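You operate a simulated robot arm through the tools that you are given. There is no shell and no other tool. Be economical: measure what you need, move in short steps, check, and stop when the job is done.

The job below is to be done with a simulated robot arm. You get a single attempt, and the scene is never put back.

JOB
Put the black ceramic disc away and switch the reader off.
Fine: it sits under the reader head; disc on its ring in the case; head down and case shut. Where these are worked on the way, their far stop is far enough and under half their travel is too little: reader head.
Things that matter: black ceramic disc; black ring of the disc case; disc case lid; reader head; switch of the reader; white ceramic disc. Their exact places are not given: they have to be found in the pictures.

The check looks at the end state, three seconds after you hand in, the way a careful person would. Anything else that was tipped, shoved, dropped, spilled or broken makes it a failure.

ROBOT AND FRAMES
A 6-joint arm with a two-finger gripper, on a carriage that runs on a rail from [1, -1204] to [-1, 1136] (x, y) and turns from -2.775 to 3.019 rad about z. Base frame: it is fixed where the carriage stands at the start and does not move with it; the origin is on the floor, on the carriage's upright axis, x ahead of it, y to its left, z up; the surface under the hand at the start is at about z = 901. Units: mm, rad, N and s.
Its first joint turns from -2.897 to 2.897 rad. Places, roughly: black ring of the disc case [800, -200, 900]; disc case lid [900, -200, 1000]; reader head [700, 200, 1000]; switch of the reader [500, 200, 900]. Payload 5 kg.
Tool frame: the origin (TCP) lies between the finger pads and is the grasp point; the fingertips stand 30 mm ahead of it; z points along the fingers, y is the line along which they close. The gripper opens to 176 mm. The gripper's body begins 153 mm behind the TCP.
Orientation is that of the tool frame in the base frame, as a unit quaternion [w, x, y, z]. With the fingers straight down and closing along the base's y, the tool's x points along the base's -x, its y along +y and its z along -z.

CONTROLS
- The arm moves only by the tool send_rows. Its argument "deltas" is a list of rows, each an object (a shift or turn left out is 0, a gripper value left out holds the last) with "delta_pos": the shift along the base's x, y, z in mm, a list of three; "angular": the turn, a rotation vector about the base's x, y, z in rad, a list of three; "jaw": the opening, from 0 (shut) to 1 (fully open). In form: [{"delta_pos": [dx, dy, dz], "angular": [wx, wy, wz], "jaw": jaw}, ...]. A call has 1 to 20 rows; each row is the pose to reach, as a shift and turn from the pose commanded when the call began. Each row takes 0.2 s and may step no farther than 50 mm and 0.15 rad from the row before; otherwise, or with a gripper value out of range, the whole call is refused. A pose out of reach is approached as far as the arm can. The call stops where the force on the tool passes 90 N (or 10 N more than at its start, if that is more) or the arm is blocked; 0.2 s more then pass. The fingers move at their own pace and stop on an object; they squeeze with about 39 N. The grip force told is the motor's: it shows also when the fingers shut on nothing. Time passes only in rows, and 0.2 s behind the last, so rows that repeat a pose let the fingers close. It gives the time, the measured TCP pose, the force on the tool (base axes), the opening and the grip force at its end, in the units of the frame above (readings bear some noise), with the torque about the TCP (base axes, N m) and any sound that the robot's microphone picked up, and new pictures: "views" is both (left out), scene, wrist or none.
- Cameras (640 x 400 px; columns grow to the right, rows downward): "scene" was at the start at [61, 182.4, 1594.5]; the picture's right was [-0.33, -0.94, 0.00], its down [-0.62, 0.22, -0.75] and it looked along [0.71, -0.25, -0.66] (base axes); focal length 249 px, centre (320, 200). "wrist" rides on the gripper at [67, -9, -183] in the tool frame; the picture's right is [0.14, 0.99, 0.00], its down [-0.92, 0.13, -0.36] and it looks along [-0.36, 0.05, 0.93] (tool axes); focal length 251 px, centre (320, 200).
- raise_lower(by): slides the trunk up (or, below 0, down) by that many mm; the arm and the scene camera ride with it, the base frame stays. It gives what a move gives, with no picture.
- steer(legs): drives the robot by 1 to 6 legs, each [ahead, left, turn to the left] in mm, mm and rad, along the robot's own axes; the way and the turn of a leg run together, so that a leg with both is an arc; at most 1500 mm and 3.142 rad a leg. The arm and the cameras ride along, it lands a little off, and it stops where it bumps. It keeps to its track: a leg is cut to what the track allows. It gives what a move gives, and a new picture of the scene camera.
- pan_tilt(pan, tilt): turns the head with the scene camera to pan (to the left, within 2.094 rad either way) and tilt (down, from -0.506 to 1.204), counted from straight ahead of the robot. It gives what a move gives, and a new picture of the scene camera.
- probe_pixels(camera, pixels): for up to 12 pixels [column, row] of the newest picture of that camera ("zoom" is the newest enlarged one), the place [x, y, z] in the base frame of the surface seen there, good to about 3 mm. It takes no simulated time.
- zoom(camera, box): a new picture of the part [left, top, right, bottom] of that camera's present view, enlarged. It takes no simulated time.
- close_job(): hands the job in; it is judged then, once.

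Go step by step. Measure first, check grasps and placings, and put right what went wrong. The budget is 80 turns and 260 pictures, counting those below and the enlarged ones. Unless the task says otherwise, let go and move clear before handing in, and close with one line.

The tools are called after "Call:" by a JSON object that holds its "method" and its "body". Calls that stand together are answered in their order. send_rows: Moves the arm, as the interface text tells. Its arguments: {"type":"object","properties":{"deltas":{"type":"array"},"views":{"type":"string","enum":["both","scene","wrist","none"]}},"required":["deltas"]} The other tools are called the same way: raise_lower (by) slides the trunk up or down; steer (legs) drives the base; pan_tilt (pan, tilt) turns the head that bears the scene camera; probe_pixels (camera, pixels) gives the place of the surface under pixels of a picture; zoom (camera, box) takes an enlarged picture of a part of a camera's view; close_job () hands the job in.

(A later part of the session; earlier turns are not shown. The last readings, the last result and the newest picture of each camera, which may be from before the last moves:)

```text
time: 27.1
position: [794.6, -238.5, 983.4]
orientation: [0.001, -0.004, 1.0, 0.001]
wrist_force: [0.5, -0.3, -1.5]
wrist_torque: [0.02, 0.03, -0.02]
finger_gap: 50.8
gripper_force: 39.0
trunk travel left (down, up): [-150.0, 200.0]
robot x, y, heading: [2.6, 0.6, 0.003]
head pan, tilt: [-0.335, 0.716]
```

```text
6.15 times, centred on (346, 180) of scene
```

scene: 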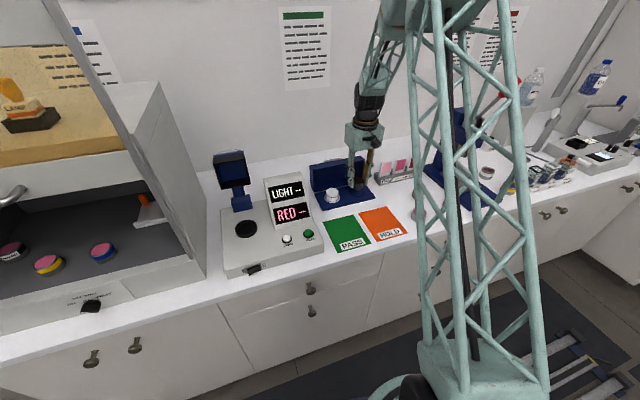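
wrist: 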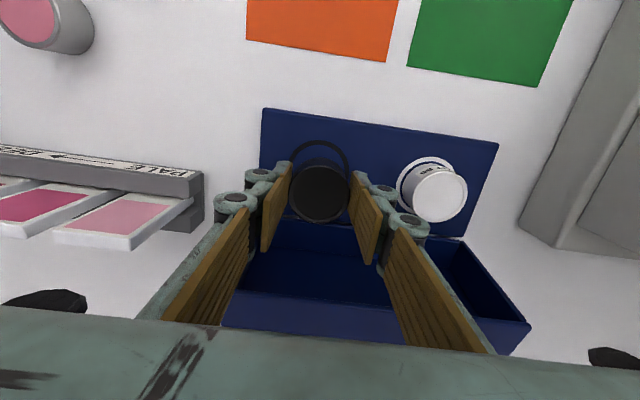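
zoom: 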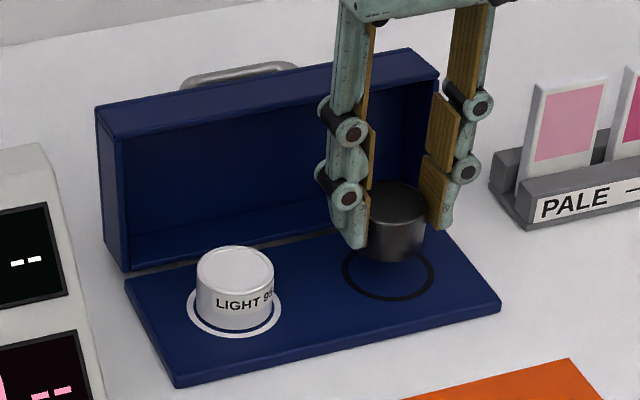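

Alignment looks right. Lowering onto the ring in fine steps.

Call:
{"method": "send_rows", "body": {"deltas": [{"delta_pos": [0, -1, -10]}, {"delta_pos": [0, -1, -16]}, {"delta_pos": [0, -1, -19]}, {"delta_pos": [0, -1, -21]}, {"delta_pos": [0, -1, -21]}], "views": "scene"}}

Call:
{"method": "zoom", "body": {"camera": "scene", "box": [306, 148, 386, 213]}}

```text
time: 28.3
position: [794.1, -239.6, 961.5]
orientation: [0.0, -0.003, 1.0, 0.0]
wrist_force: [-0.9, -0.2, -1.4]
wrist_torque: [0.01, 0.02, -0.03]
finger_gap: 50.9
gripper_force: 38.6
trunk travel left (down, up): [-150.0, 200.0]
robot x, y, heading: [0.3, -1.3, 0.004]
head pan, tilt: [-0.335, 0.716]
```

scene: 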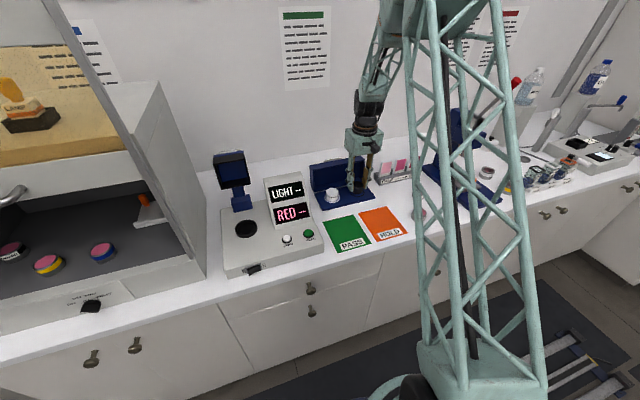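

```text
6.15 times, centred on (346, 180) of scene
```

zoom: 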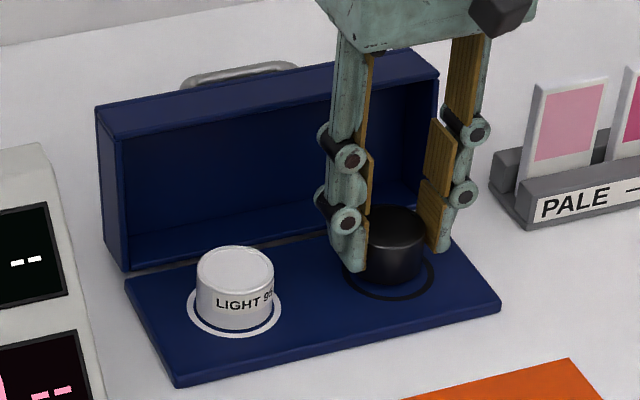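

No contact yet. Continuing in 1.5 mm steps.

Call:
{"method": "send_rows", "body": {"deltas": [{"delta_pos": [0, 0, -1.5]}, {"delta_pos": [0, 0, -3]}, {"delta_pos": [0, 0, -3]}], "views": "none"}}

Call:
{"method": "zoom", "body": {"camera": "scene", "box": [306, 148, 386, 213]}}

```text
time: 29.1
position: [794.1, -240.8, 961.0]
orientation: [-0.001, -0.004, 1.0, 0.0]
wrist_force: [0.5, 0.0, -1.1]
wrist_torque: [-0.02, 0.07, 0.01]
finger_gap: 50.8
gripper_force: 39.0
trunk travel left (down, up): [-150.0, 200.0]
robot x, y, heading: [-3.7, 1.1, 0.002]
head pan, tilt: [-0.335, 0.716]
```

```text
6.15 times, centred on (346, 180) of scene
```

zoom: 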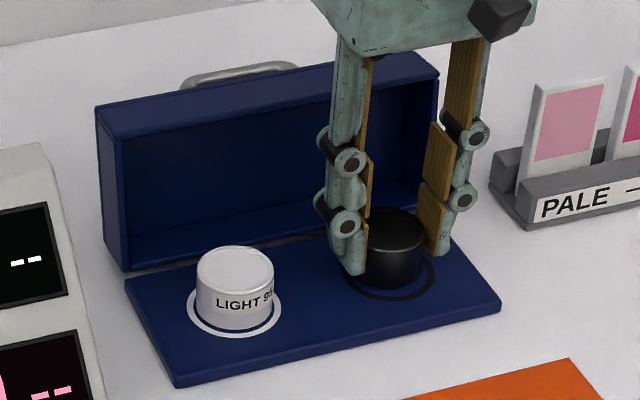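

Nearly there; a couple more mm until contact.

Call:
{"method": "send_rows", "body": {"deltas": [{"delta_pos": [0, 0, -1]}, {"delta_pos": [0, 0, -2]}, {"delta_pos": [0, 0, -2]}], "views": "none"}}

Call:
{"method": "zoom", "body": {"camera": "scene", "box": [326, 168, 376, 208]}}

```text
time: 29.9
position: [795.9, -239.2, 958.3]
orientation: [0.0, -0.004, 1.0, 0.0]
wrist_force: [1.1, -0.8, 8.3]
wrist_torque: [0.01, -0.1, 0.04]
finger_gap: 50.7
gripper_force: 38.9
trunk travel left (down, up): [-150.0, 200.0]
robot x, y, heading: [1.4, 4.0, 0.005]
head pan, tilt: [-0.335, 0.716]
```

```text
10.00 times, centred on (351, 188) of scene
```

zoom: 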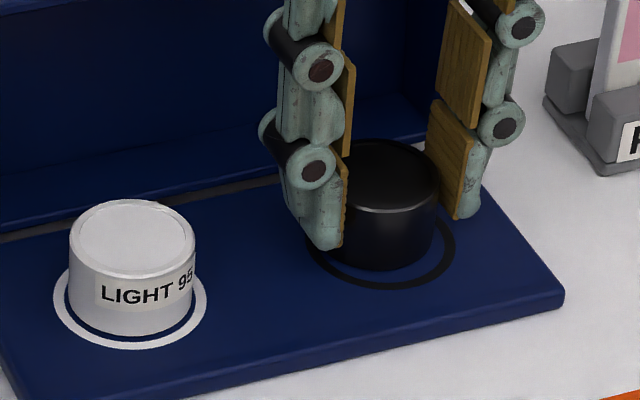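

Contact (8 N). The disc appears a bit toward the back of the ring; I'll probe its top edges to check centring.

Call:
{"method": "probe_pixels", "body": {"camera": "zoom", "pixels": [[390, 200], [390, 150], [395, 144], [385, 212], [390, 175], [390, 286], [382, 266], [130, 240], [135, 204], [130, 262], [440, 200]]}}

```text
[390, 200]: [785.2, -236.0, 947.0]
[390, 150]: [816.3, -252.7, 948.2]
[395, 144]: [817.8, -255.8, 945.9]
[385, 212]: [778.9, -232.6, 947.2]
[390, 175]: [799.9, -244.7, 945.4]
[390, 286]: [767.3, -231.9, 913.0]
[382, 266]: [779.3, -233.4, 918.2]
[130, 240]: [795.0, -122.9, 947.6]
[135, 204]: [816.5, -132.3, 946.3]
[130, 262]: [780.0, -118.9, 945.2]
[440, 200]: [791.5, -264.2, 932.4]
```

It's ~3 mm too far in x. I'll lift slightly, shift back 3 mm, lower, and release.

Call:
{"method": "send_rows", "body": {"deltas": [{"delta_pos": [0, 0, 4]}, {"delta_pos": [-3, 0, 4]}, {"delta_pos": [-3, 0, 2]}, {"delta_pos": [-3, 0, 0]}, {"delta_pos": [-3, 0, 0]}], "views": "none"}}

Call:
{"method": "zoom", "body": {"camera": "scene", "box": [326, 168, 376, 208]}}

```text
time: 31.1
position: [792.0, -239.5, 959.4]
orientation: [0.0, -0.003, 1.0, 0.001]
wrist_force: [-1.1, 1.0, 9.3]
wrist_torque: [0.03, 0.01, -0.03]
finger_gap: 50.8
gripper_force: 39.3
trunk travel left (down, up): [-150.0, 200.0]
robot x, y, heading: [-0.3, -1.5, 0.004]
head pan, tilt: [-0.335, 0.716]
```

```text
10.00 times, centred on (351, 188) of scene
```

zoom: 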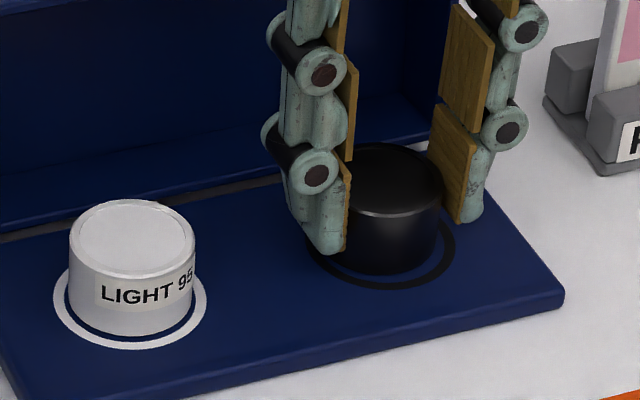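

The disc rests within the ring. Releasing, then rising clear.

Call:
{"method": "send_rows", "body": {"deltas": [{"delta_pos": [0, 0, 0], "jaw": 0.33}, {"delta_pos": [0, 0, 0], "jaw": 0.42}, {"delta_pos": [0, 0, 0]}, {"delta_pos": [0, 0, 40]}, {"delta_pos": [0, 0, 85]}, {"delta_pos": [0, 0, 130]}, {"delta_pos": [-10, 0, 175]}, {"delta_pos": [-30, 0, 220]}, {"delta_pos": [-60, 0, 250]}]}}

Call:
{"method": "zoom", "body": {"camera": "scene", "box": [306, 148, 386, 213]}}

```text
time: 33.1
position: [732.6, -239.9, 1208.9]
orientation: [-0.001, -0.003, 1.0, 0.0]
wrist_force: [0.7, -0.4, 0.5]
wrist_torque: [0.0, 0.09, -0.02]
finger_gap: 74.3
gripper_force: 0.1
trunk travel left (down, up): [-150.0, 200.0]
robot x, y, heading: [0.5, -2.6, 0.006]
head pan, tilt: [-0.335, 0.716]
```

scene: 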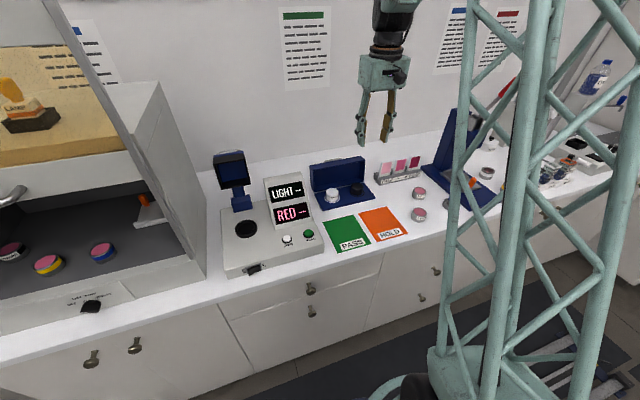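
wrist: 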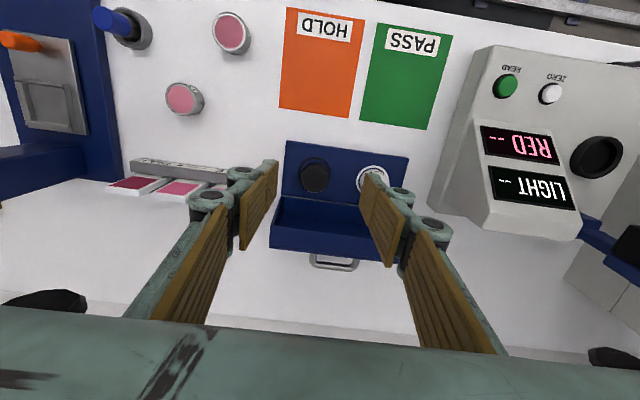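

```text
6.15 times, centred on (346, 180) of scene
```

zoom: 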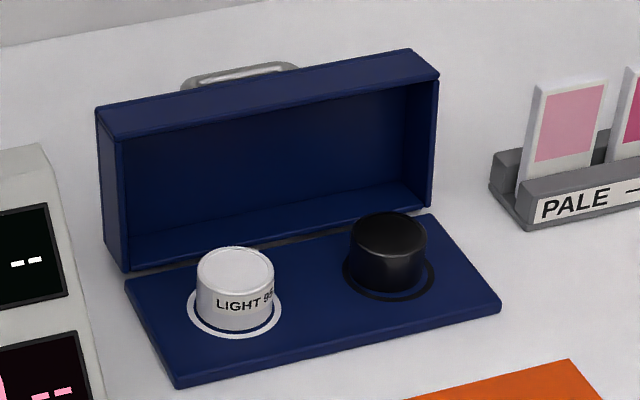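

The black disc sits on its ring. Now the lid: I'll measure its handle (wrist pixel 333,262) and the lid's edges.

Call:
{"method": "zoom", "body": {"camera": "wrist", "box": [262, 130, 422, 280]}}

Call:
{"method": "probe_pixels", "body": {"camera": "wrist", "pixels": [[312, 259], [318, 265], [333, 265], [348, 267], [354, 262], [330, 252], [300, 250], [360, 252], [330, 228], [330, 205], [290, 200], [333, 259]]}}

```text
2.67 times, centred on (342, 205) of wrist
```

zoom: 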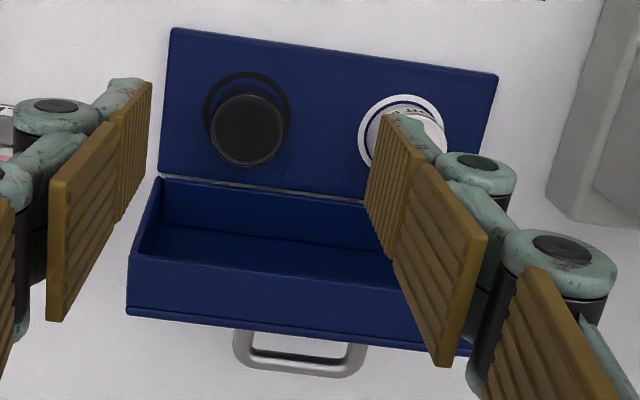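

```text
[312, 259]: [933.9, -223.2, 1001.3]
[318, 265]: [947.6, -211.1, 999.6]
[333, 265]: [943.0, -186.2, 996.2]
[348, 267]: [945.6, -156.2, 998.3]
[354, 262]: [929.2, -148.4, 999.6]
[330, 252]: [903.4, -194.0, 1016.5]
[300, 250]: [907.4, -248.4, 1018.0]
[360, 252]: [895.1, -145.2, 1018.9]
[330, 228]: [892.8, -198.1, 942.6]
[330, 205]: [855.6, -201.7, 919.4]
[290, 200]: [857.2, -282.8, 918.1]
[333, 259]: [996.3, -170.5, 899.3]
```

The lid handle bar is centred at (944,-185,~994), 31 mm behind the lid back; the hinge is near (852,913). I'll yaw the gripper 90°, and drive the carriage right ~185 mm for reach.

Call:
{"method": "send_rows", "body": {"deltas": [{"delta_pos": [0, 20, 20], "angular": [0, 0, 0.143]}, {"delta_pos": [0, 40, 35], "angular": [0, 0, 0.286]}, {"delta_pos": [0, 60, 50], "angular": [0, 0, 0.428]}, {"delta_pos": [0, 80, 50], "angular": [0, 0, 0.571]}, {"delta_pos": [0, 100, 50], "angular": [0, 0, 0.714]}, {"delta_pos": [0, 120, 50], "angular": [0, 0, 0.857]}, {"delta_pos": [0, 140, 50], "angular": [0, 0, 1.0]}, {"delta_pos": [0, 160, 50], "angular": [0, 0, 1.142]}, {"delta_pos": [0, 180, 50], "angular": [0, 0, 1.285]}, {"delta_pos": [0, 200, 50], "angular": [0, 0, 1.428]}, {"delta_pos": [0, 220, 50], "angular": [0, 0, 1.567], "jaw": 0.2}], "views": "none"}}

Call:
{"method": "steer", "body": {"legs": [[0, -185, 0]]}}

```text
time: 35.5
position: [732.4, -18.2, 1258.6]
orientation: [0.001, 0.709, -0.705, -0.001]
wrist_force: [0.0, 0.1, 0.2]
wrist_torque: [0.08, 0.01, 0.02]
finger_gap: 35.2
gripper_force: 0.0
trunk travel left (down, up): [-150.0, 200.0]
robot x, y, heading: [2.0, -3.3, 0.004]
head pan, tilt: [-0.335, 0.716]
```

```text
time: 37.1
position: [731.4, -204.0, 1257.2]
orientation: [0.001, 0.708, -0.706, 0.0]
wrist_force: [0.0, 0.0, 0.5]
wrist_torque: [0.02, 0.01, -0.02]
finger_gap: 35.3
gripper_force: 0.0
trunk travel left (down, up): [-150.0, 200.0]
robot x, y, heading: [2.6, -186.4, 0.001]
head pan, tilt: [-0.335, 0.716]
```

scene: 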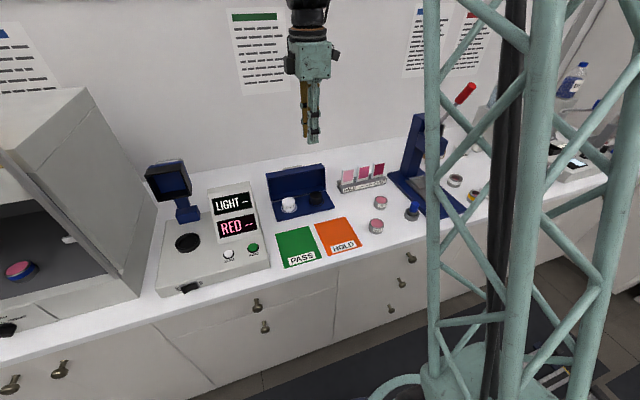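

In position. Moving over the lid handle at z≈1100.

Call:
{"method": "send_rows", "body": {"deltas": [{"delta_pos": [42, 5, -20]}, {"delta_pos": [84, 10, -40]}, {"delta_pos": [126, 15, -60]}, {"delta_pos": [168, 19, -80]}, {"delta_pos": [205, 19, -110]}, {"delta_pos": [213, 19, -155]}, {"delta_pos": [213, 19, -155]}]}}

```text
time: 38.7
position: [945.2, -185.0, 1100.7]
orientation: [0.001, 0.708, -0.706, 0.001]
wrist_force: [0.3, -0.7, -0.8]
wrist_torque: [0.0, 0.15, 0.0]
finger_gap: 35.0
gripper_force: 0.0
trunk travel left (down, up): [-150.0, 200.0]
robot x, y, heading: [-2.5, -182.6, 0.001]
head pan, tilt: [-0.335, 0.716]
```

scene: 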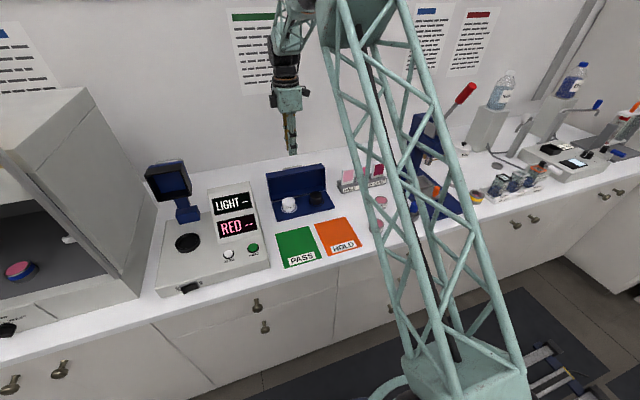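
wrist: 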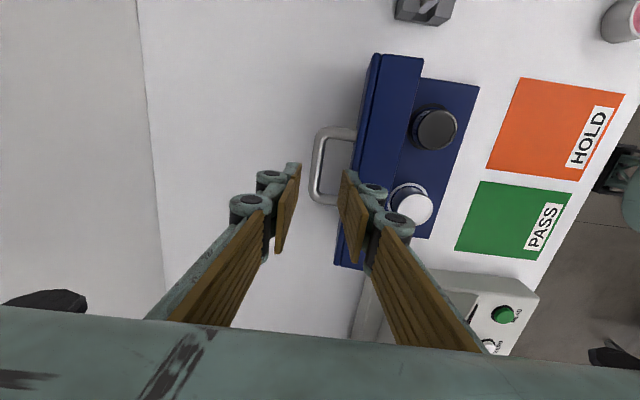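

I see the bar at (317,170) between the fingers; probing it and the lid's back edge for exact clearance.

Call:
{"method": "probe_pixels", "body": {"camera": "wrist", "pixels": [[320, 140], [316, 165], [314, 185], [335, 133], [325, 200], [372, 70], [345, 245], [355, 150], [362, 130]]}}

Call:
{"method": "zoom", "body": {"camera": "wrist", "box": [280, 110, 380, 210]}}

```text
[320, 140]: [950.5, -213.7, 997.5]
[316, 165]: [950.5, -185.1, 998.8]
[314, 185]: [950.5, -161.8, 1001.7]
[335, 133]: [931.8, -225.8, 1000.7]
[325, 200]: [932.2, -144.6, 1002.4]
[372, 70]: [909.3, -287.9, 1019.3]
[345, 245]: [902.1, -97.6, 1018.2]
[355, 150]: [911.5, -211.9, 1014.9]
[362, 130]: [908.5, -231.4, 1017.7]
```

```text
4.00 times, centred on (330, 160) of wrist
```

zoom: 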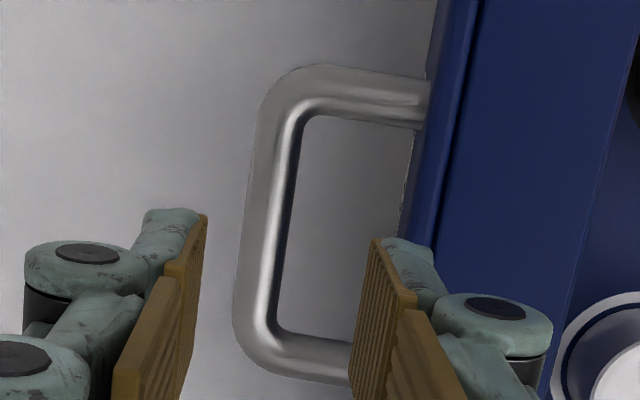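

The bar's centre is x≈949, z≈994. I'll narrow to 28 mm, centre on it, and lower to z≈1003, then close.

Call:
{"method": "send_rows", "body": {"deltas": [{"delta_pos": [4, 0, 0], "jaw": 0.165}, {"delta_pos": [4, 0, -40]}, {"delta_pos": [4, 0, -70]}, {"delta_pos": [4, 0, -97]}, {"delta_pos": [4, 0, -97], "jaw": 0}, {"delta_pos": [4, 0, -97]}, {"delta_pos": [4, 0, -97]}]}}

```text
time: 40.3
position: [947.1, -185.2, 1004.5]
orientation: [0.001, 0.707, -0.707, 0.0]
wrist_force: [-9.4, 0.3, -10.4]
wrist_torque: [0.33, 0.03, -1.46]
finger_gap: 12.8
gripper_force: 45.0
trunk travel left (down, up): [-150.0, 200.0]
robot x, y, heading: [-3.3, -183.4, 0.003]
head pan, tilt: [-0.335, 0.716]
```

scene: 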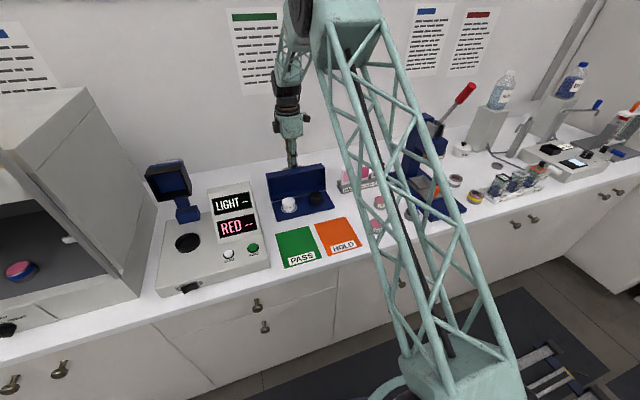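
wrist: 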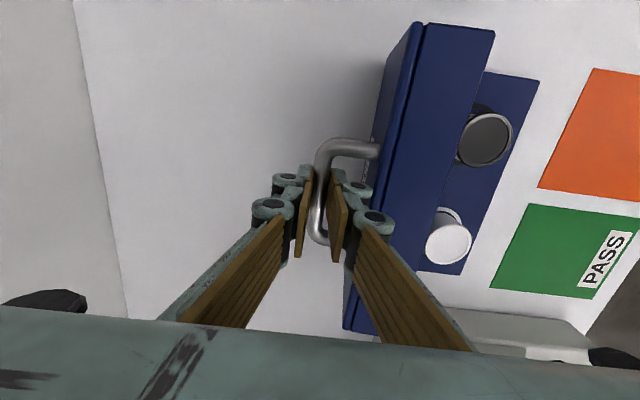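

Gripped (12.8). Starting the closing arc with small steps, watching forces and that the case stays put.

Call:
{"method": "send_rows", "body": {"deltas": [{"delta_pos": [-4, 0, 5]}, {"delta_pos": [-8.5, 0, 9.5]}, {"delta_pos": [-13, 0, 14]}, {"delta_pos": [-18, 0, 18]}, {"delta_pos": [-23, 0, 22]}, {"delta_pos": [-28, 0, 25]}]}}

Call:
{"method": "zoom", "body": {"camera": "scene", "box": [250, 140, 350, 220]}}

```text
time: 41.7
position: [919.8, -184.6, 1029.7]
orientation: [0.001, 0.708, -0.706, 0.0]
wrist_force: [-13.4, 3.0, -19.5]
wrist_torque: [0.44, 0.11, -1.38]
finger_gap: 12.7
gripper_force: 45.3
trunk travel left (down, up): [-150.0, 200.0]
robot x, y, heading: [-2.9, -185.4, 0.005]
head pan, tilt: [-0.335, 0.716]
```

scene: 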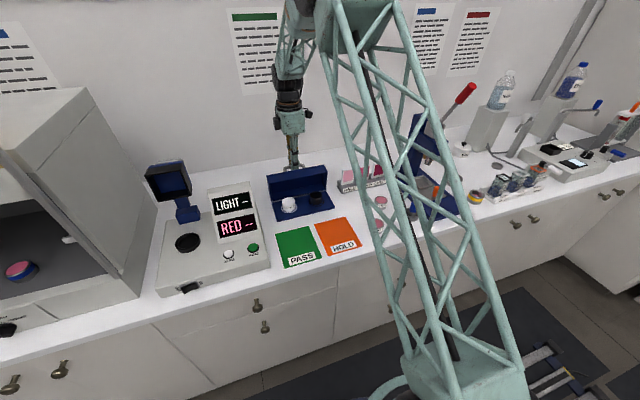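
wrist: 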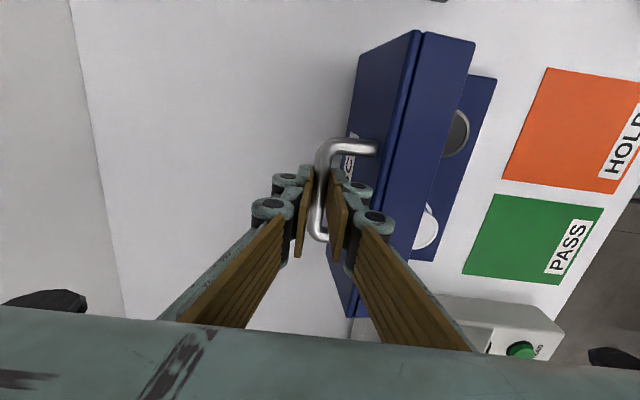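

```text
5.00 times, centred on (300, 180) of scene
```

zoom: 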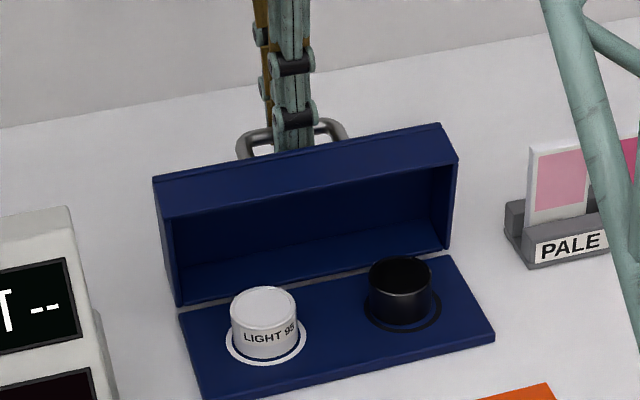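

The lid rotates, but with ~23 N radially inward, so my radius is slightly large. I'll check the base hasn't lifted before continuing.

Call:
{"method": "probe_pixels", "body": {"camera": "zoom", "pixels": [[350, 330], [470, 310], [260, 370], [400, 285], [264, 305], [200, 330]]}}

Call:
{"method": "probe_pixels", "body": {"camera": "wrist", "pixels": [[350, 150], [375, 100], [400, 90], [440, 80], [322, 150], [475, 120]]}}

```text
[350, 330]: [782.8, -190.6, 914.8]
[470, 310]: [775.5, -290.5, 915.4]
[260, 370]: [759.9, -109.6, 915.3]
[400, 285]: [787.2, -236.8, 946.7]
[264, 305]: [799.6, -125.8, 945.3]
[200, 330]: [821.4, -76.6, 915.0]
```

```text
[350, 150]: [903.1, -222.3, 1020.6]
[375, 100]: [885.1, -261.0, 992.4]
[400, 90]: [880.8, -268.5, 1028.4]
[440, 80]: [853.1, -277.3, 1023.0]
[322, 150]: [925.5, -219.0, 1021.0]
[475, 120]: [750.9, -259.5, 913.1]
```

Base is still flat at z 915. Continuing with a slightly smaller radius.

Call:
{"method": "send_rows", "body": {"deltas": [{"delta_pos": [-6, 0, 2.2]}, {"delta_pos": [-11.7, 0, 4.8]}, {"delta_pos": [-17.5, 0, 7.5]}, {"delta_pos": [-23, 0, 9.9]}, {"delta_pos": [-29, 0, 12]}, {"delta_pos": [-34.7, 0, 13.8]}, {"delta_pos": [-41, 0, 15.3]}, {"delta_pos": [-46.8, 0, 16.5]}, {"delta_pos": [-53, 0, 17.3]}, {"delta_pos": [-59.1, 0, 18]}]}}

Call:
{"method": "zoom", "body": {"camera": "scene", "box": [250, 140, 350, 220]}}

```text
time: 43.9
position: [859.6, -183.9, 1049.2]
orientation: [0.0, 0.708, -0.706, 0.001]
wrist_force: [3.1, 0.4, 30.7]
wrist_torque: [0.0, 0.02, -1.28]
finger_gap: 12.8
gripper_force: 44.8
trunk travel left (down, up): [-150.0, 200.0]
robot x, y, heading: [0.2, -181.2, 0.006]
head pan, tilt: [-0.335, 0.716]
```

scene: 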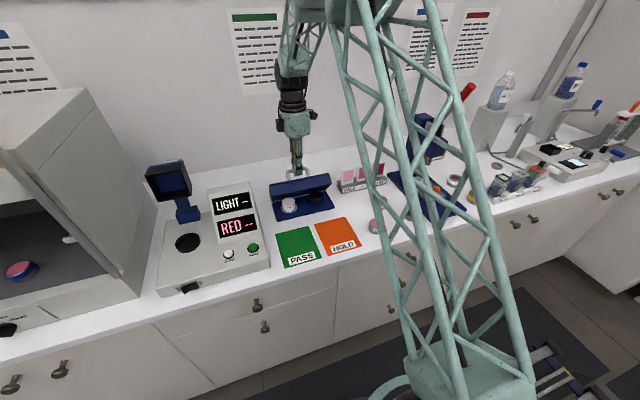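
wrist: 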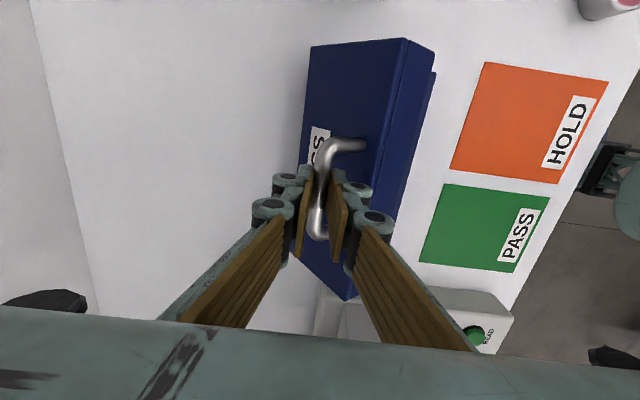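

```text
5.00 times, centred on (300, 180) of scene
```

zoom: 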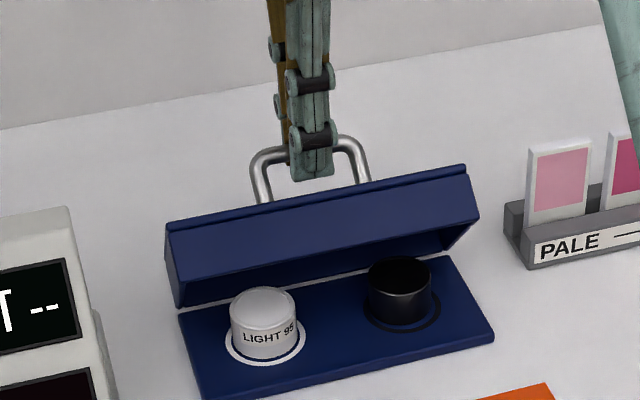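

The lid is half closed; slight upward push means my path is ~3 mm low. Correcting and continuing.

Call:
{"method": "send_rows", "body": {"deltas": [{"delta_pos": [-7, 0, 4]}, {"delta_pos": [-14.5, 0, 4.5]}, {"delta_pos": [-21, 0, 4]}, {"delta_pos": [-27, 0, 3.6]}, {"delta_pos": [-33, 0, 2.5]}, {"delta_pos": [-39.3, 0, 1.3]}, {"delta_pos": [-45, 0, -0.4]}, {"delta_pos": [-51.3, 0, -2.1]}]}}

Call:
{"method": "zoom", "body": {"camera": "scene", "box": [250, 140, 350, 220]}}

```text
time: 45.7
position: [810.9, -184.9, 1045.3]
orientation: [0.0, 0.708, -0.707, 0.0]
wrist_force: [8.4, -5.4, -19.3]
wrist_torque: [0.06, -0.16, -0.81]
finger_gap: 12.7
gripper_force: 44.9
trunk travel left (down, up): [-150.0, 200.0]
robot x, y, heading: [1.2, -184.3, 0.002]
head pan, tilt: [-0.335, 0.716]
```

scene: 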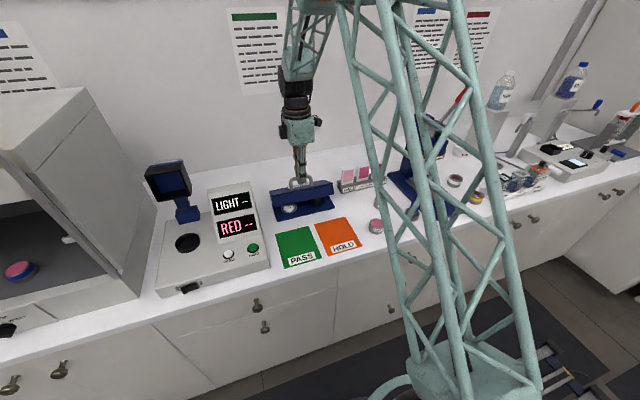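
wrist: 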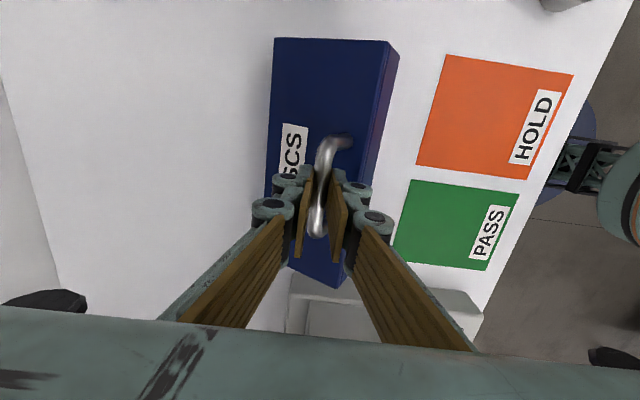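

```text
5.00 times, centred on (300, 180) of scene
```

zoom: 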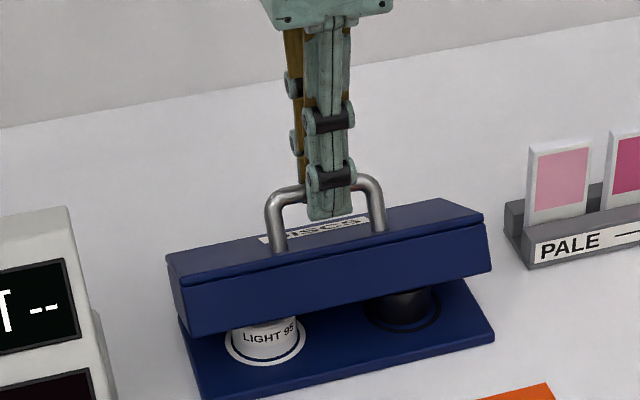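

Nearly closed. Finishing the arc downward until it seats.

Call:
{"method": "send_rows", "body": {"deltas": [{"delta_pos": [-6, 0, -4]}, {"delta_pos": [-11.6, 0, -7]}, {"delta_pos": [-17, 0, -10.5]}, {"delta_pos": [-22.8, 0, -14]}, {"delta_pos": [-28, 0, -18]}, {"delta_pos": [-33, 0, -22]}, {"delta_pos": [-36, 0, -25]}, {"delta_pos": [-36, 0, -25]}]}}

Call:
{"method": "zoom", "body": {"camera": "scene", "box": [250, 140, 350, 220]}}

```text
time: 47.5
position: [772.2, -185.9, 1022.9]
orientation: [0.0, 0.708, -0.707, 0.0]
wrist_force: [-23.6, -2.7, 27.4]
wrist_torque: [-0.03, 0.36, -0.37]
finger_gap: 12.3
gripper_force: 45.3
trunk travel left (down, up): [-150.0, 200.0]
robot x, y, heading: [-1.1, -185.7, 0.0]
head pan, tilt: [-0.335, 0.716]
```

scene: 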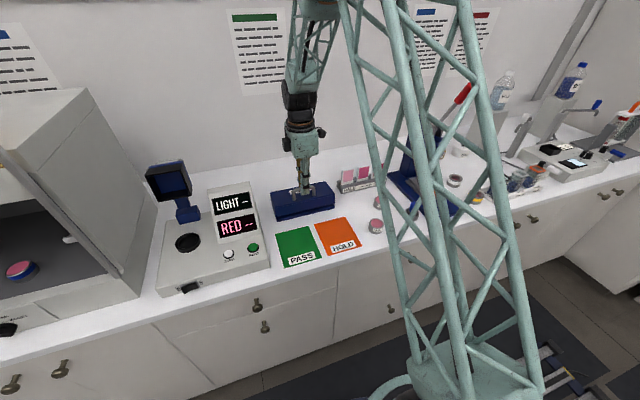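
wrist: 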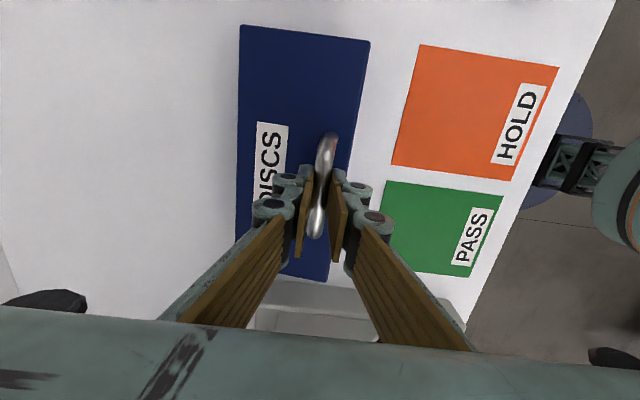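

```text
5.00 times, centred on (300, 180) of scene
```

zoom: 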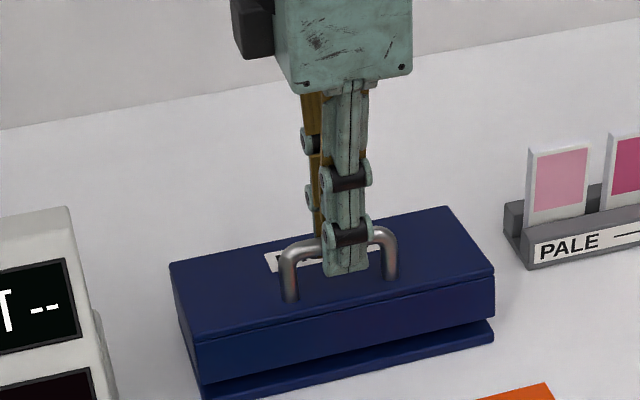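

A small gap remains at the front edge. Pushing slightly more outward and down.

Call:
{"method": "send_rows", "body": {"deltas": [{"delta_pos": [-3, 0, -2]}, {"delta_pos": [-6, 0, -5]}, {"delta_pos": [-9, 0, -9]}, {"delta_pos": [-10, 0, -12]}, {"delta_pos": [-10, 0, -12]}], "views": "none"}}

Call:
{"method": "zoom", "body": {"camera": "scene", "box": [250, 140, 350, 220]}}

```text
time: 48.7
position: [760.4, -184.6, 1010.7]
orientation: [-0.001, 0.708, -0.707, 0.0]
wrist_force: [-41.1, -0.1, 35.2]
wrist_torque: [-0.05, 0.53, -0.13]
finger_gap: 12.4
gripper_force: 44.7
trunk travel left (down, up): [-150.0, 200.0]
robot x, y, heading: [0.5, -187.4, 0.003]
head pan, tilt: [-0.335, 0.716]
```

```text
5.00 times, centred on (300, 180) of scene
```

zoom: 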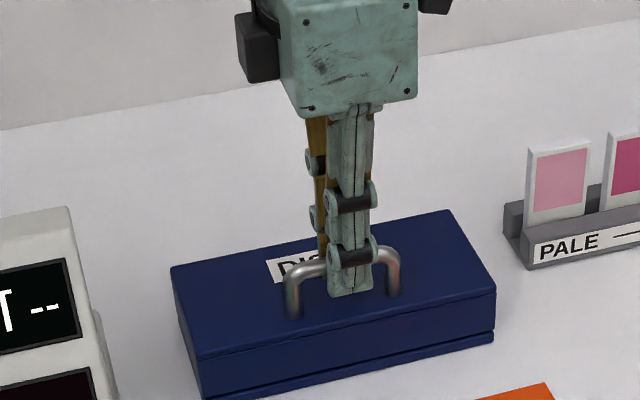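

It looks shut or almost. Releasing and checking.

Call:
{"method": "send_rows", "body": {"deltas": [{"delta_pos": [-3, 0, 0]}, {"delta_pos": [-3, 0, 0], "jaw": 0.2}, {"delta_pos": [-3, 0, 0]}, {"delta_pos": [-3, 0, 0]}, {"delta_pos": [-3, 0, 40]}, {"delta_pos": [-3, 0, 85]}, {"delta_pos": [-3, 0, 130]}, {"delta_pos": [-3, 0, 170]}]}}

Call:
{"method": "zoom", "body": {"camera": "scene", "box": [250, 140, 350, 220]}}

```text
time: 50.5
position: [760.3, -187.0, 1179.5]
orientation: [0.0, 0.707, -0.707, 0.0]
wrist_force: [0.2, -1.0, 0.8]
wrist_torque: [0.04, 0.1, 0.0]
finger_gap: 35.5
gripper_force: 0.0
trunk travel left (down, up): [-150.0, 200.0]
robot x, y, heading: [-1.3, -183.1, 0.001]
head pan, tilt: [-0.335, 0.716]
```

scene: 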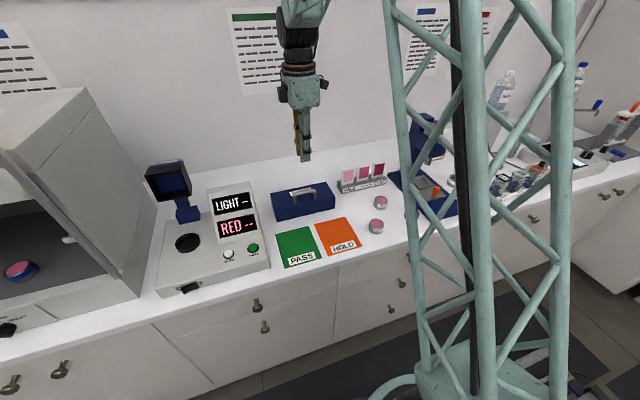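
wrist: 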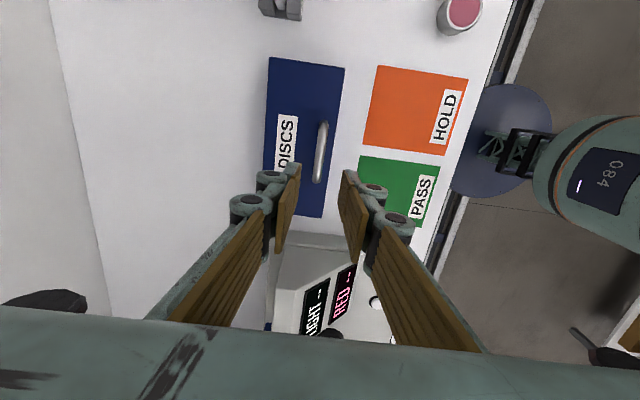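

```text
5.00 times, centred on (300, 180) of scene
```

zoom: 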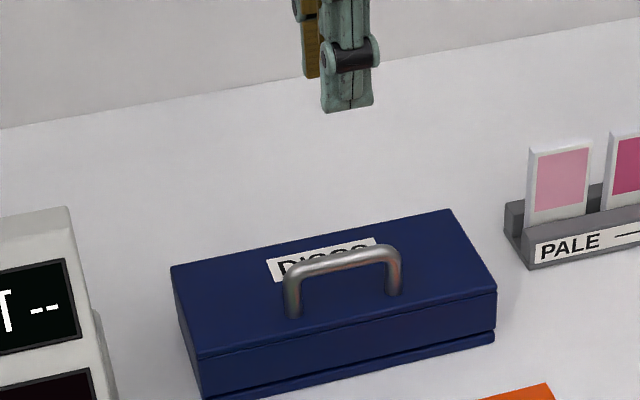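

Checking lid level by probing its top and zooming on the seam.

Call:
{"method": "probe_pixels", "body": {"camera": "zoom", "pixels": [[250, 340], [400, 310], [480, 290], [190, 270], [400, 225], [440, 215], [250, 375], [250, 388], [400, 330], [400, 360]]}}

Call:
{"method": "zoom", "body": {"camera": "scene", "box": [266, 190, 351, 225]}}

```text
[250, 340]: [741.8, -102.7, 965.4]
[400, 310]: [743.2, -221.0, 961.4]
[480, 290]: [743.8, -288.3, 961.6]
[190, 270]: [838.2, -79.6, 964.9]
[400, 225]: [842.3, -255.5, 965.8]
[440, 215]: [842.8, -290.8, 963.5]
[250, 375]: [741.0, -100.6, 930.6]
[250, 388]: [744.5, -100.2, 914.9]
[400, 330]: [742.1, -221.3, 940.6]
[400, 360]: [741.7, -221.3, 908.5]
```

```text
7.53 times, centred on (308, 208) of scene
```

zoom: 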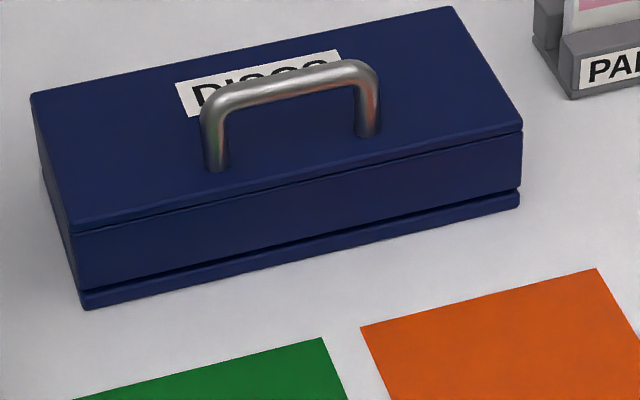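

The lid is level (z ≈ 963 front and back), so the case is shut. Driving back left for the reader.

Call:
{"method": "send_rows", "body": {"deltas": [{"delta_pos": [0, 0, 45]}, {"delta_pos": [0, 0, 90]}], "views": "none"}}

Call:
{"method": "steer", "body": {"legs": [[0, 300, 0]]}}

Call:
{"method": "zoom", "body": {"camera": "scene", "box": [220, 120, 360, 260]}}

```text
time: 51.1
position: [760.5, -185.6, 1270.9]
orientation: [0.0, 0.708, -0.706, 0.002]
wrist_force: [-0.4, 0.3, 1.0]
wrist_torque: [0.01, -0.07, 0.0]
finger_gap: 35.0
gripper_force: 0.1
trunk travel left (down, up): [-150.0, 200.0]
robot x, y, heading: [-0.8, -178.0, 0.002]
head pan, tilt: [-0.335, 0.716]
```

```text
time: 53.2
position: [760.2, 116.9, 1269.1]
orientation: [0.0, 0.708, -0.706, -0.001]
wrist_force: [-0.3, 0.7, 0.2]
wrist_torque: [0.01, 0.01, 0.0]
finger_gap: 35.3
gripper_force: 0.1
trunk travel left (down, up): [-150.0, 200.0]
robot x, y, heading: [0.1, 115.0, 0.002]
head pan, tilt: [-0.335, 0.716]
```

scene: 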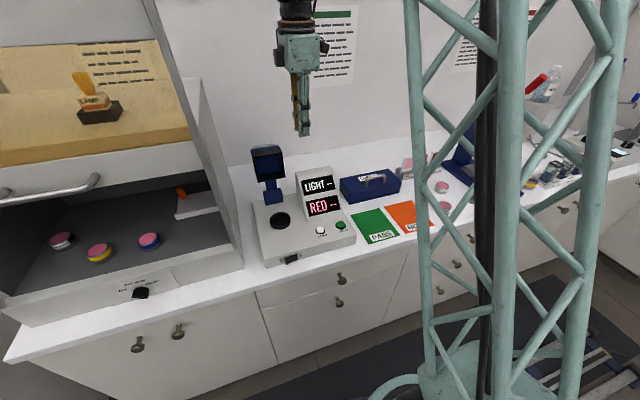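

```text
2.86 times, centred on (290, 190) of scene
```

zoom: 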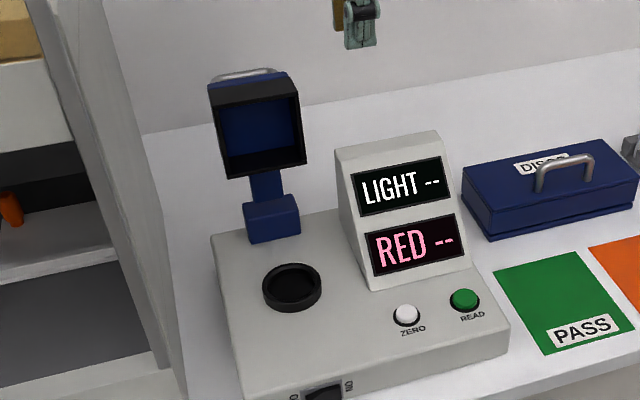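

Moving above the open head's handle.

Call:
{"method": "send_rows", "body": {"deltas": [{"delta_pos": [30, 35, -5]}, {"delta_pos": [60, 70, -10]}, {"delta_pos": [90, 105, -15]}, {"delta_pos": [106, 112, -20]}, {"delta_pos": [106, 112, -20]}]}}

```text
time: 54.4
position: [867.8, 229.3, 1249.2]
orientation: [0.001, 0.707, -0.707, 0.0]
wrist_force: [0.9, 0.4, 0.1]
wrist_torque: [0.03, 0.1, 0.0]
finger_gap: 35.2
gripper_force: 0.0
trunk travel left (down, up): [-150.0, 200.0]
robot x, y, heading: [-1.4, 119.0, 0.005]
head pan, tilt: [-0.335, 0.716]
```

scene: 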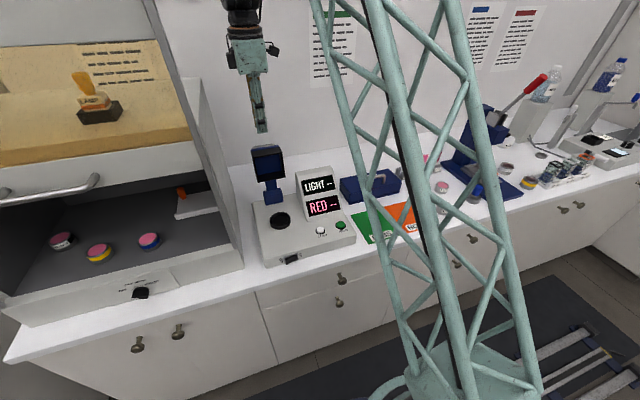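
wrist: 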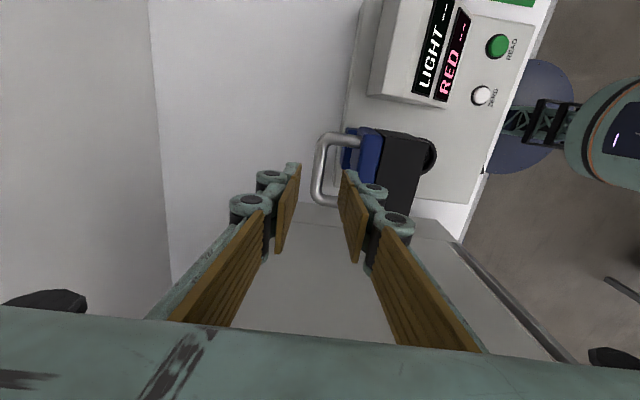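

Call:
{"method": "probe_pixels", "body": {"camera": "wrist", "pixels": [[319, 155], [316, 175], [316, 192], [335, 137], [368, 145], [376, 150], [365, 170], [400, 140], [415, 140], [352, 135]]}}

Call:
{"method": "zoom", "body": {"camera": "wrist", "box": [280, 110, 440, 220]}}

```text
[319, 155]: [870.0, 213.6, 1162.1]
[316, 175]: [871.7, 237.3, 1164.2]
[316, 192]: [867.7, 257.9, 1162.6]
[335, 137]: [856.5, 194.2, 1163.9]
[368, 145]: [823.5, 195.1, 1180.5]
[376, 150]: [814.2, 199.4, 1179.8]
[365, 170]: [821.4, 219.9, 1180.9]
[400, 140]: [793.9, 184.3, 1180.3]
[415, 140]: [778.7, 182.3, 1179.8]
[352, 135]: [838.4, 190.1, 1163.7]
```

```text
3.64 times, centred on (360, 165) of wrist
```

zoom: 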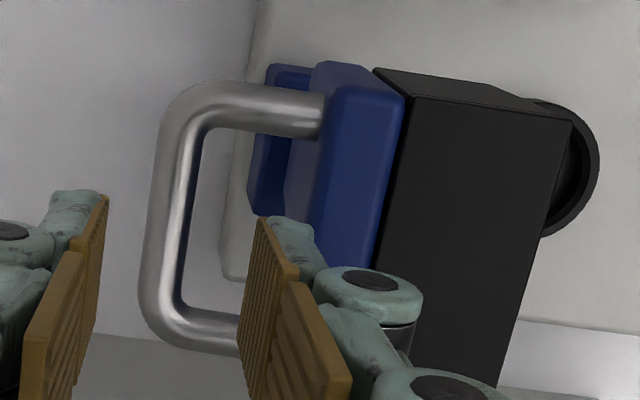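

The bar is at x≈870, centre z≈1157. Lowering with a 28 mm gap and gripping it.

Call:
{"method": "send_rows", "body": {"deltas": [{"delta_pos": [1.5, -1, -20], "jaw": 0.165}, {"delta_pos": [1.5, -1, -50]}, {"delta_pos": [1.5, -1, -84]}, {"delta_pos": [1.5, -1, -84], "jaw": 0}, {"delta_pos": [1.5, -1, -84]}, {"delta_pos": [1.5, -1, -84]}], "views": "wrist"}}

```text
time: 55.8
position: [867.7, 228.1, 1163.7]
orientation: [0.001, 0.708, -0.706, 0.0]
wrist_force: [-16.1, -0.7, -18.8]
wrist_torque: [0.22, 0.12, -1.42]
finger_gap: 12.6
gripper_force: 45.1
trunk travel left (down, up): [-150.0, 200.0]
robot x, y, heading: [-0.5, 118.6, 0.006]
head pan, tilt: [-0.335, 0.716]
```

wrist: 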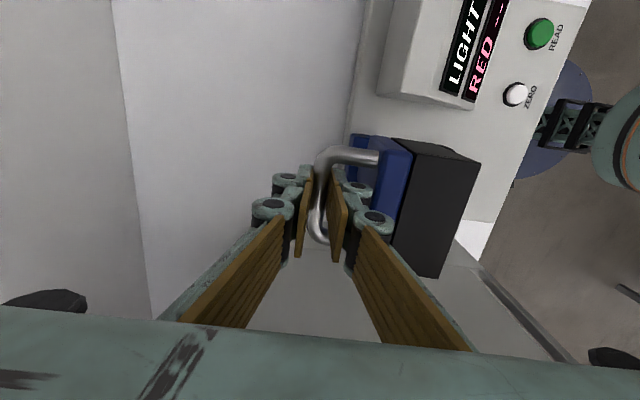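

Gripped (12.6). Running the closing arc halfway.

Call:
{"method": "send_rows", "body": {"deltas": [{"delta_pos": [-9, 0, 3.5]}, {"delta_pos": [-19, 0, 6.8]}, {"delta_pos": [-31, 0, 9.8]}, {"delta_pos": [-43, 0, 11.8]}, {"delta_pos": [-55, 0, 13]}, {"delta_pos": [-67, 0, 13.1]}, {"delta_pos": [-79, 0, 12.5]}, {"delta_pos": [-91, 0, 10.7]}]}}

```text
time: 57.6
position: [776.5, 228.3, 1177.7]
orientation: [0.001, 0.709, -0.706, 0.001]
wrist_force: [-1.4, 5.8, 4.0]
wrist_torque: [0.46, 0.0, -1.48]
finger_gap: 12.6
gripper_force: 45.2
trunk travel left (down, up): [-150.0, 200.0]
robot x, y, heading: [1.0, 116.7, -0.0]
head pan, tilt: [-0.335, 0.716]
```

scene: 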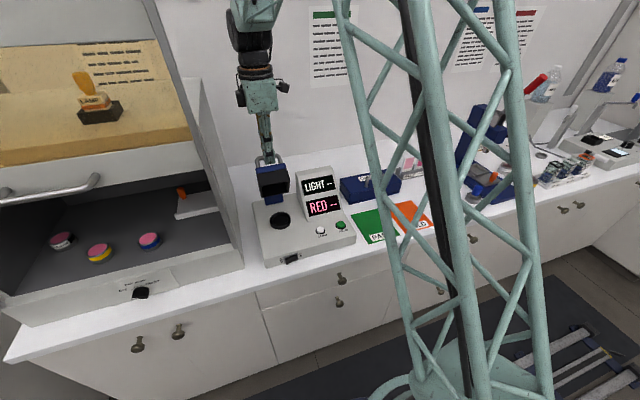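
wrist: 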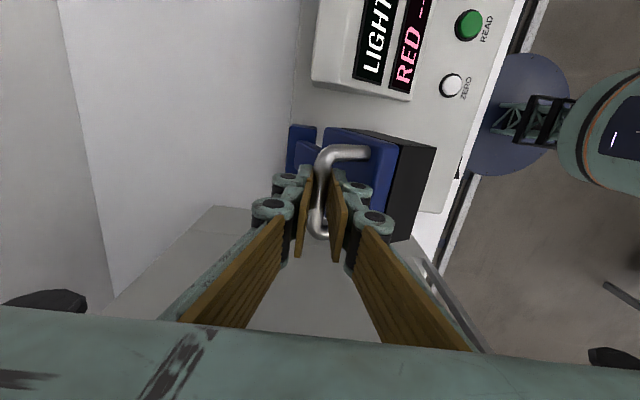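

Forces are low; continuing down the arc.

Call:
{"method": "send_rows", "body": {"deltas": [{"delta_pos": [-12, 0, -2.5]}, {"delta_pos": [-23.6, 0, -5.9]}, {"delta_pos": [-35, 0, -10]}, {"delta_pos": [-46, 0, -15.2]}, {"delta_pos": [-56.5, 0, -21]}, {"delta_pos": [-66.7, 0, -27.8]}, {"delta_pos": [-76, 0, -35]}, {"delta_pos": [-85.4, 0, -43.4]}, {"delta_pos": [-94, 0, -52]}, {"delta_pos": [-101.5, 0, -61.6]}, {"delta_pos": [-108.5, 0, -71.5]}, {"delta_pos": [-114.7, 0, -81.9]}]}}

```text
time: 60.2
position: [663.2, 227.6, 1094.2]
orientation: [0.001, 0.708, -0.706, 0.001]
wrist_force: [12.4, 1.0, -5.6]
wrist_torque: [0.01, -0.16, -0.39]
finger_gap: 12.8
gripper_force: 44.8
trunk travel left (down, up): [-150.0, 200.0]
robot x, y, heading: [-0.5, 115.0, 0.006]
head pan, tilt: [-0.335, 0.716]
```

scene: 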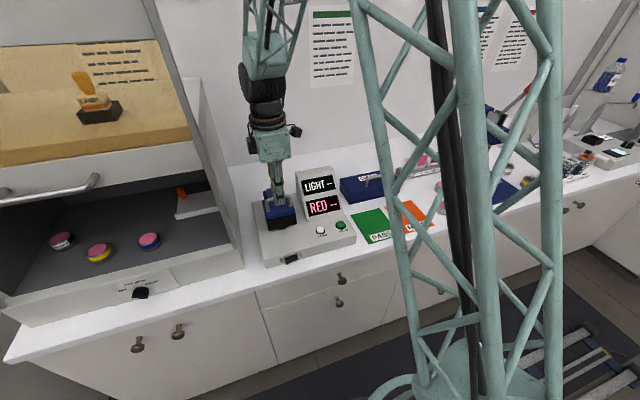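
wrist: 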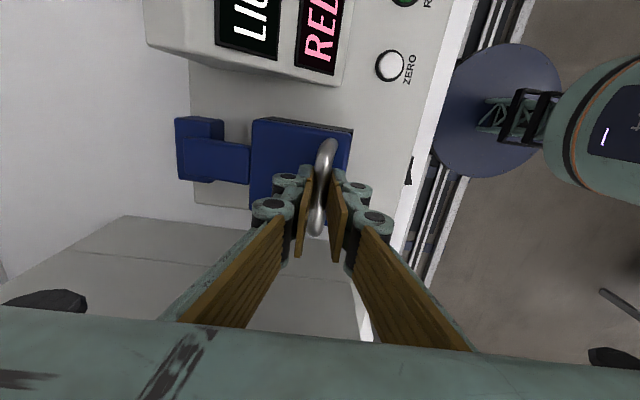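

Final part of the arc to seat the head.

Call:
{"method": "send_rows", "body": {"deltas": [{"delta_pos": [-3, 0, -6]}, {"delta_pos": [-5.5, 0, -12]}, {"delta_pos": [-8, 0, -18]}, {"delta_pos": [-10, 0, -24]}, {"delta_pos": [-11, 0, -27]}, {"delta_pos": [-11, 0, -27]}], "views": "scene"}}

Call:
{"method": "zoom", "body": {"camera": "scene", "box": [240, 165, 340, 245]}}

```text
time: 61.6
position: [654.6, 227.7, 1068.4]
orientation: [-0.003, 0.708, -0.706, 0.002]
wrist_force: [41.0, 0.0, 37.9]
wrist_torque: [0.05, -0.39, -0.12]
finger_gap: 12.5
gripper_force: 45.1
trunk travel left (down, up): [-150.0, 200.0]
robot x, y, heading: [0.3, 117.8, 0.004]
head pan, tilt: [-0.335, 0.716]
```

scene: 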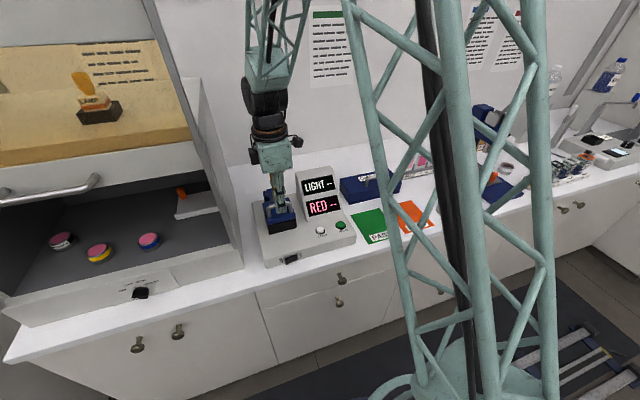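

```text
5.00 times, centred on (290, 205) of scene
```

zoom: 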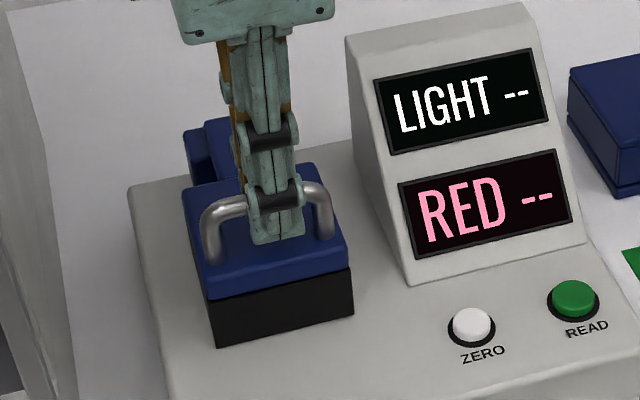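

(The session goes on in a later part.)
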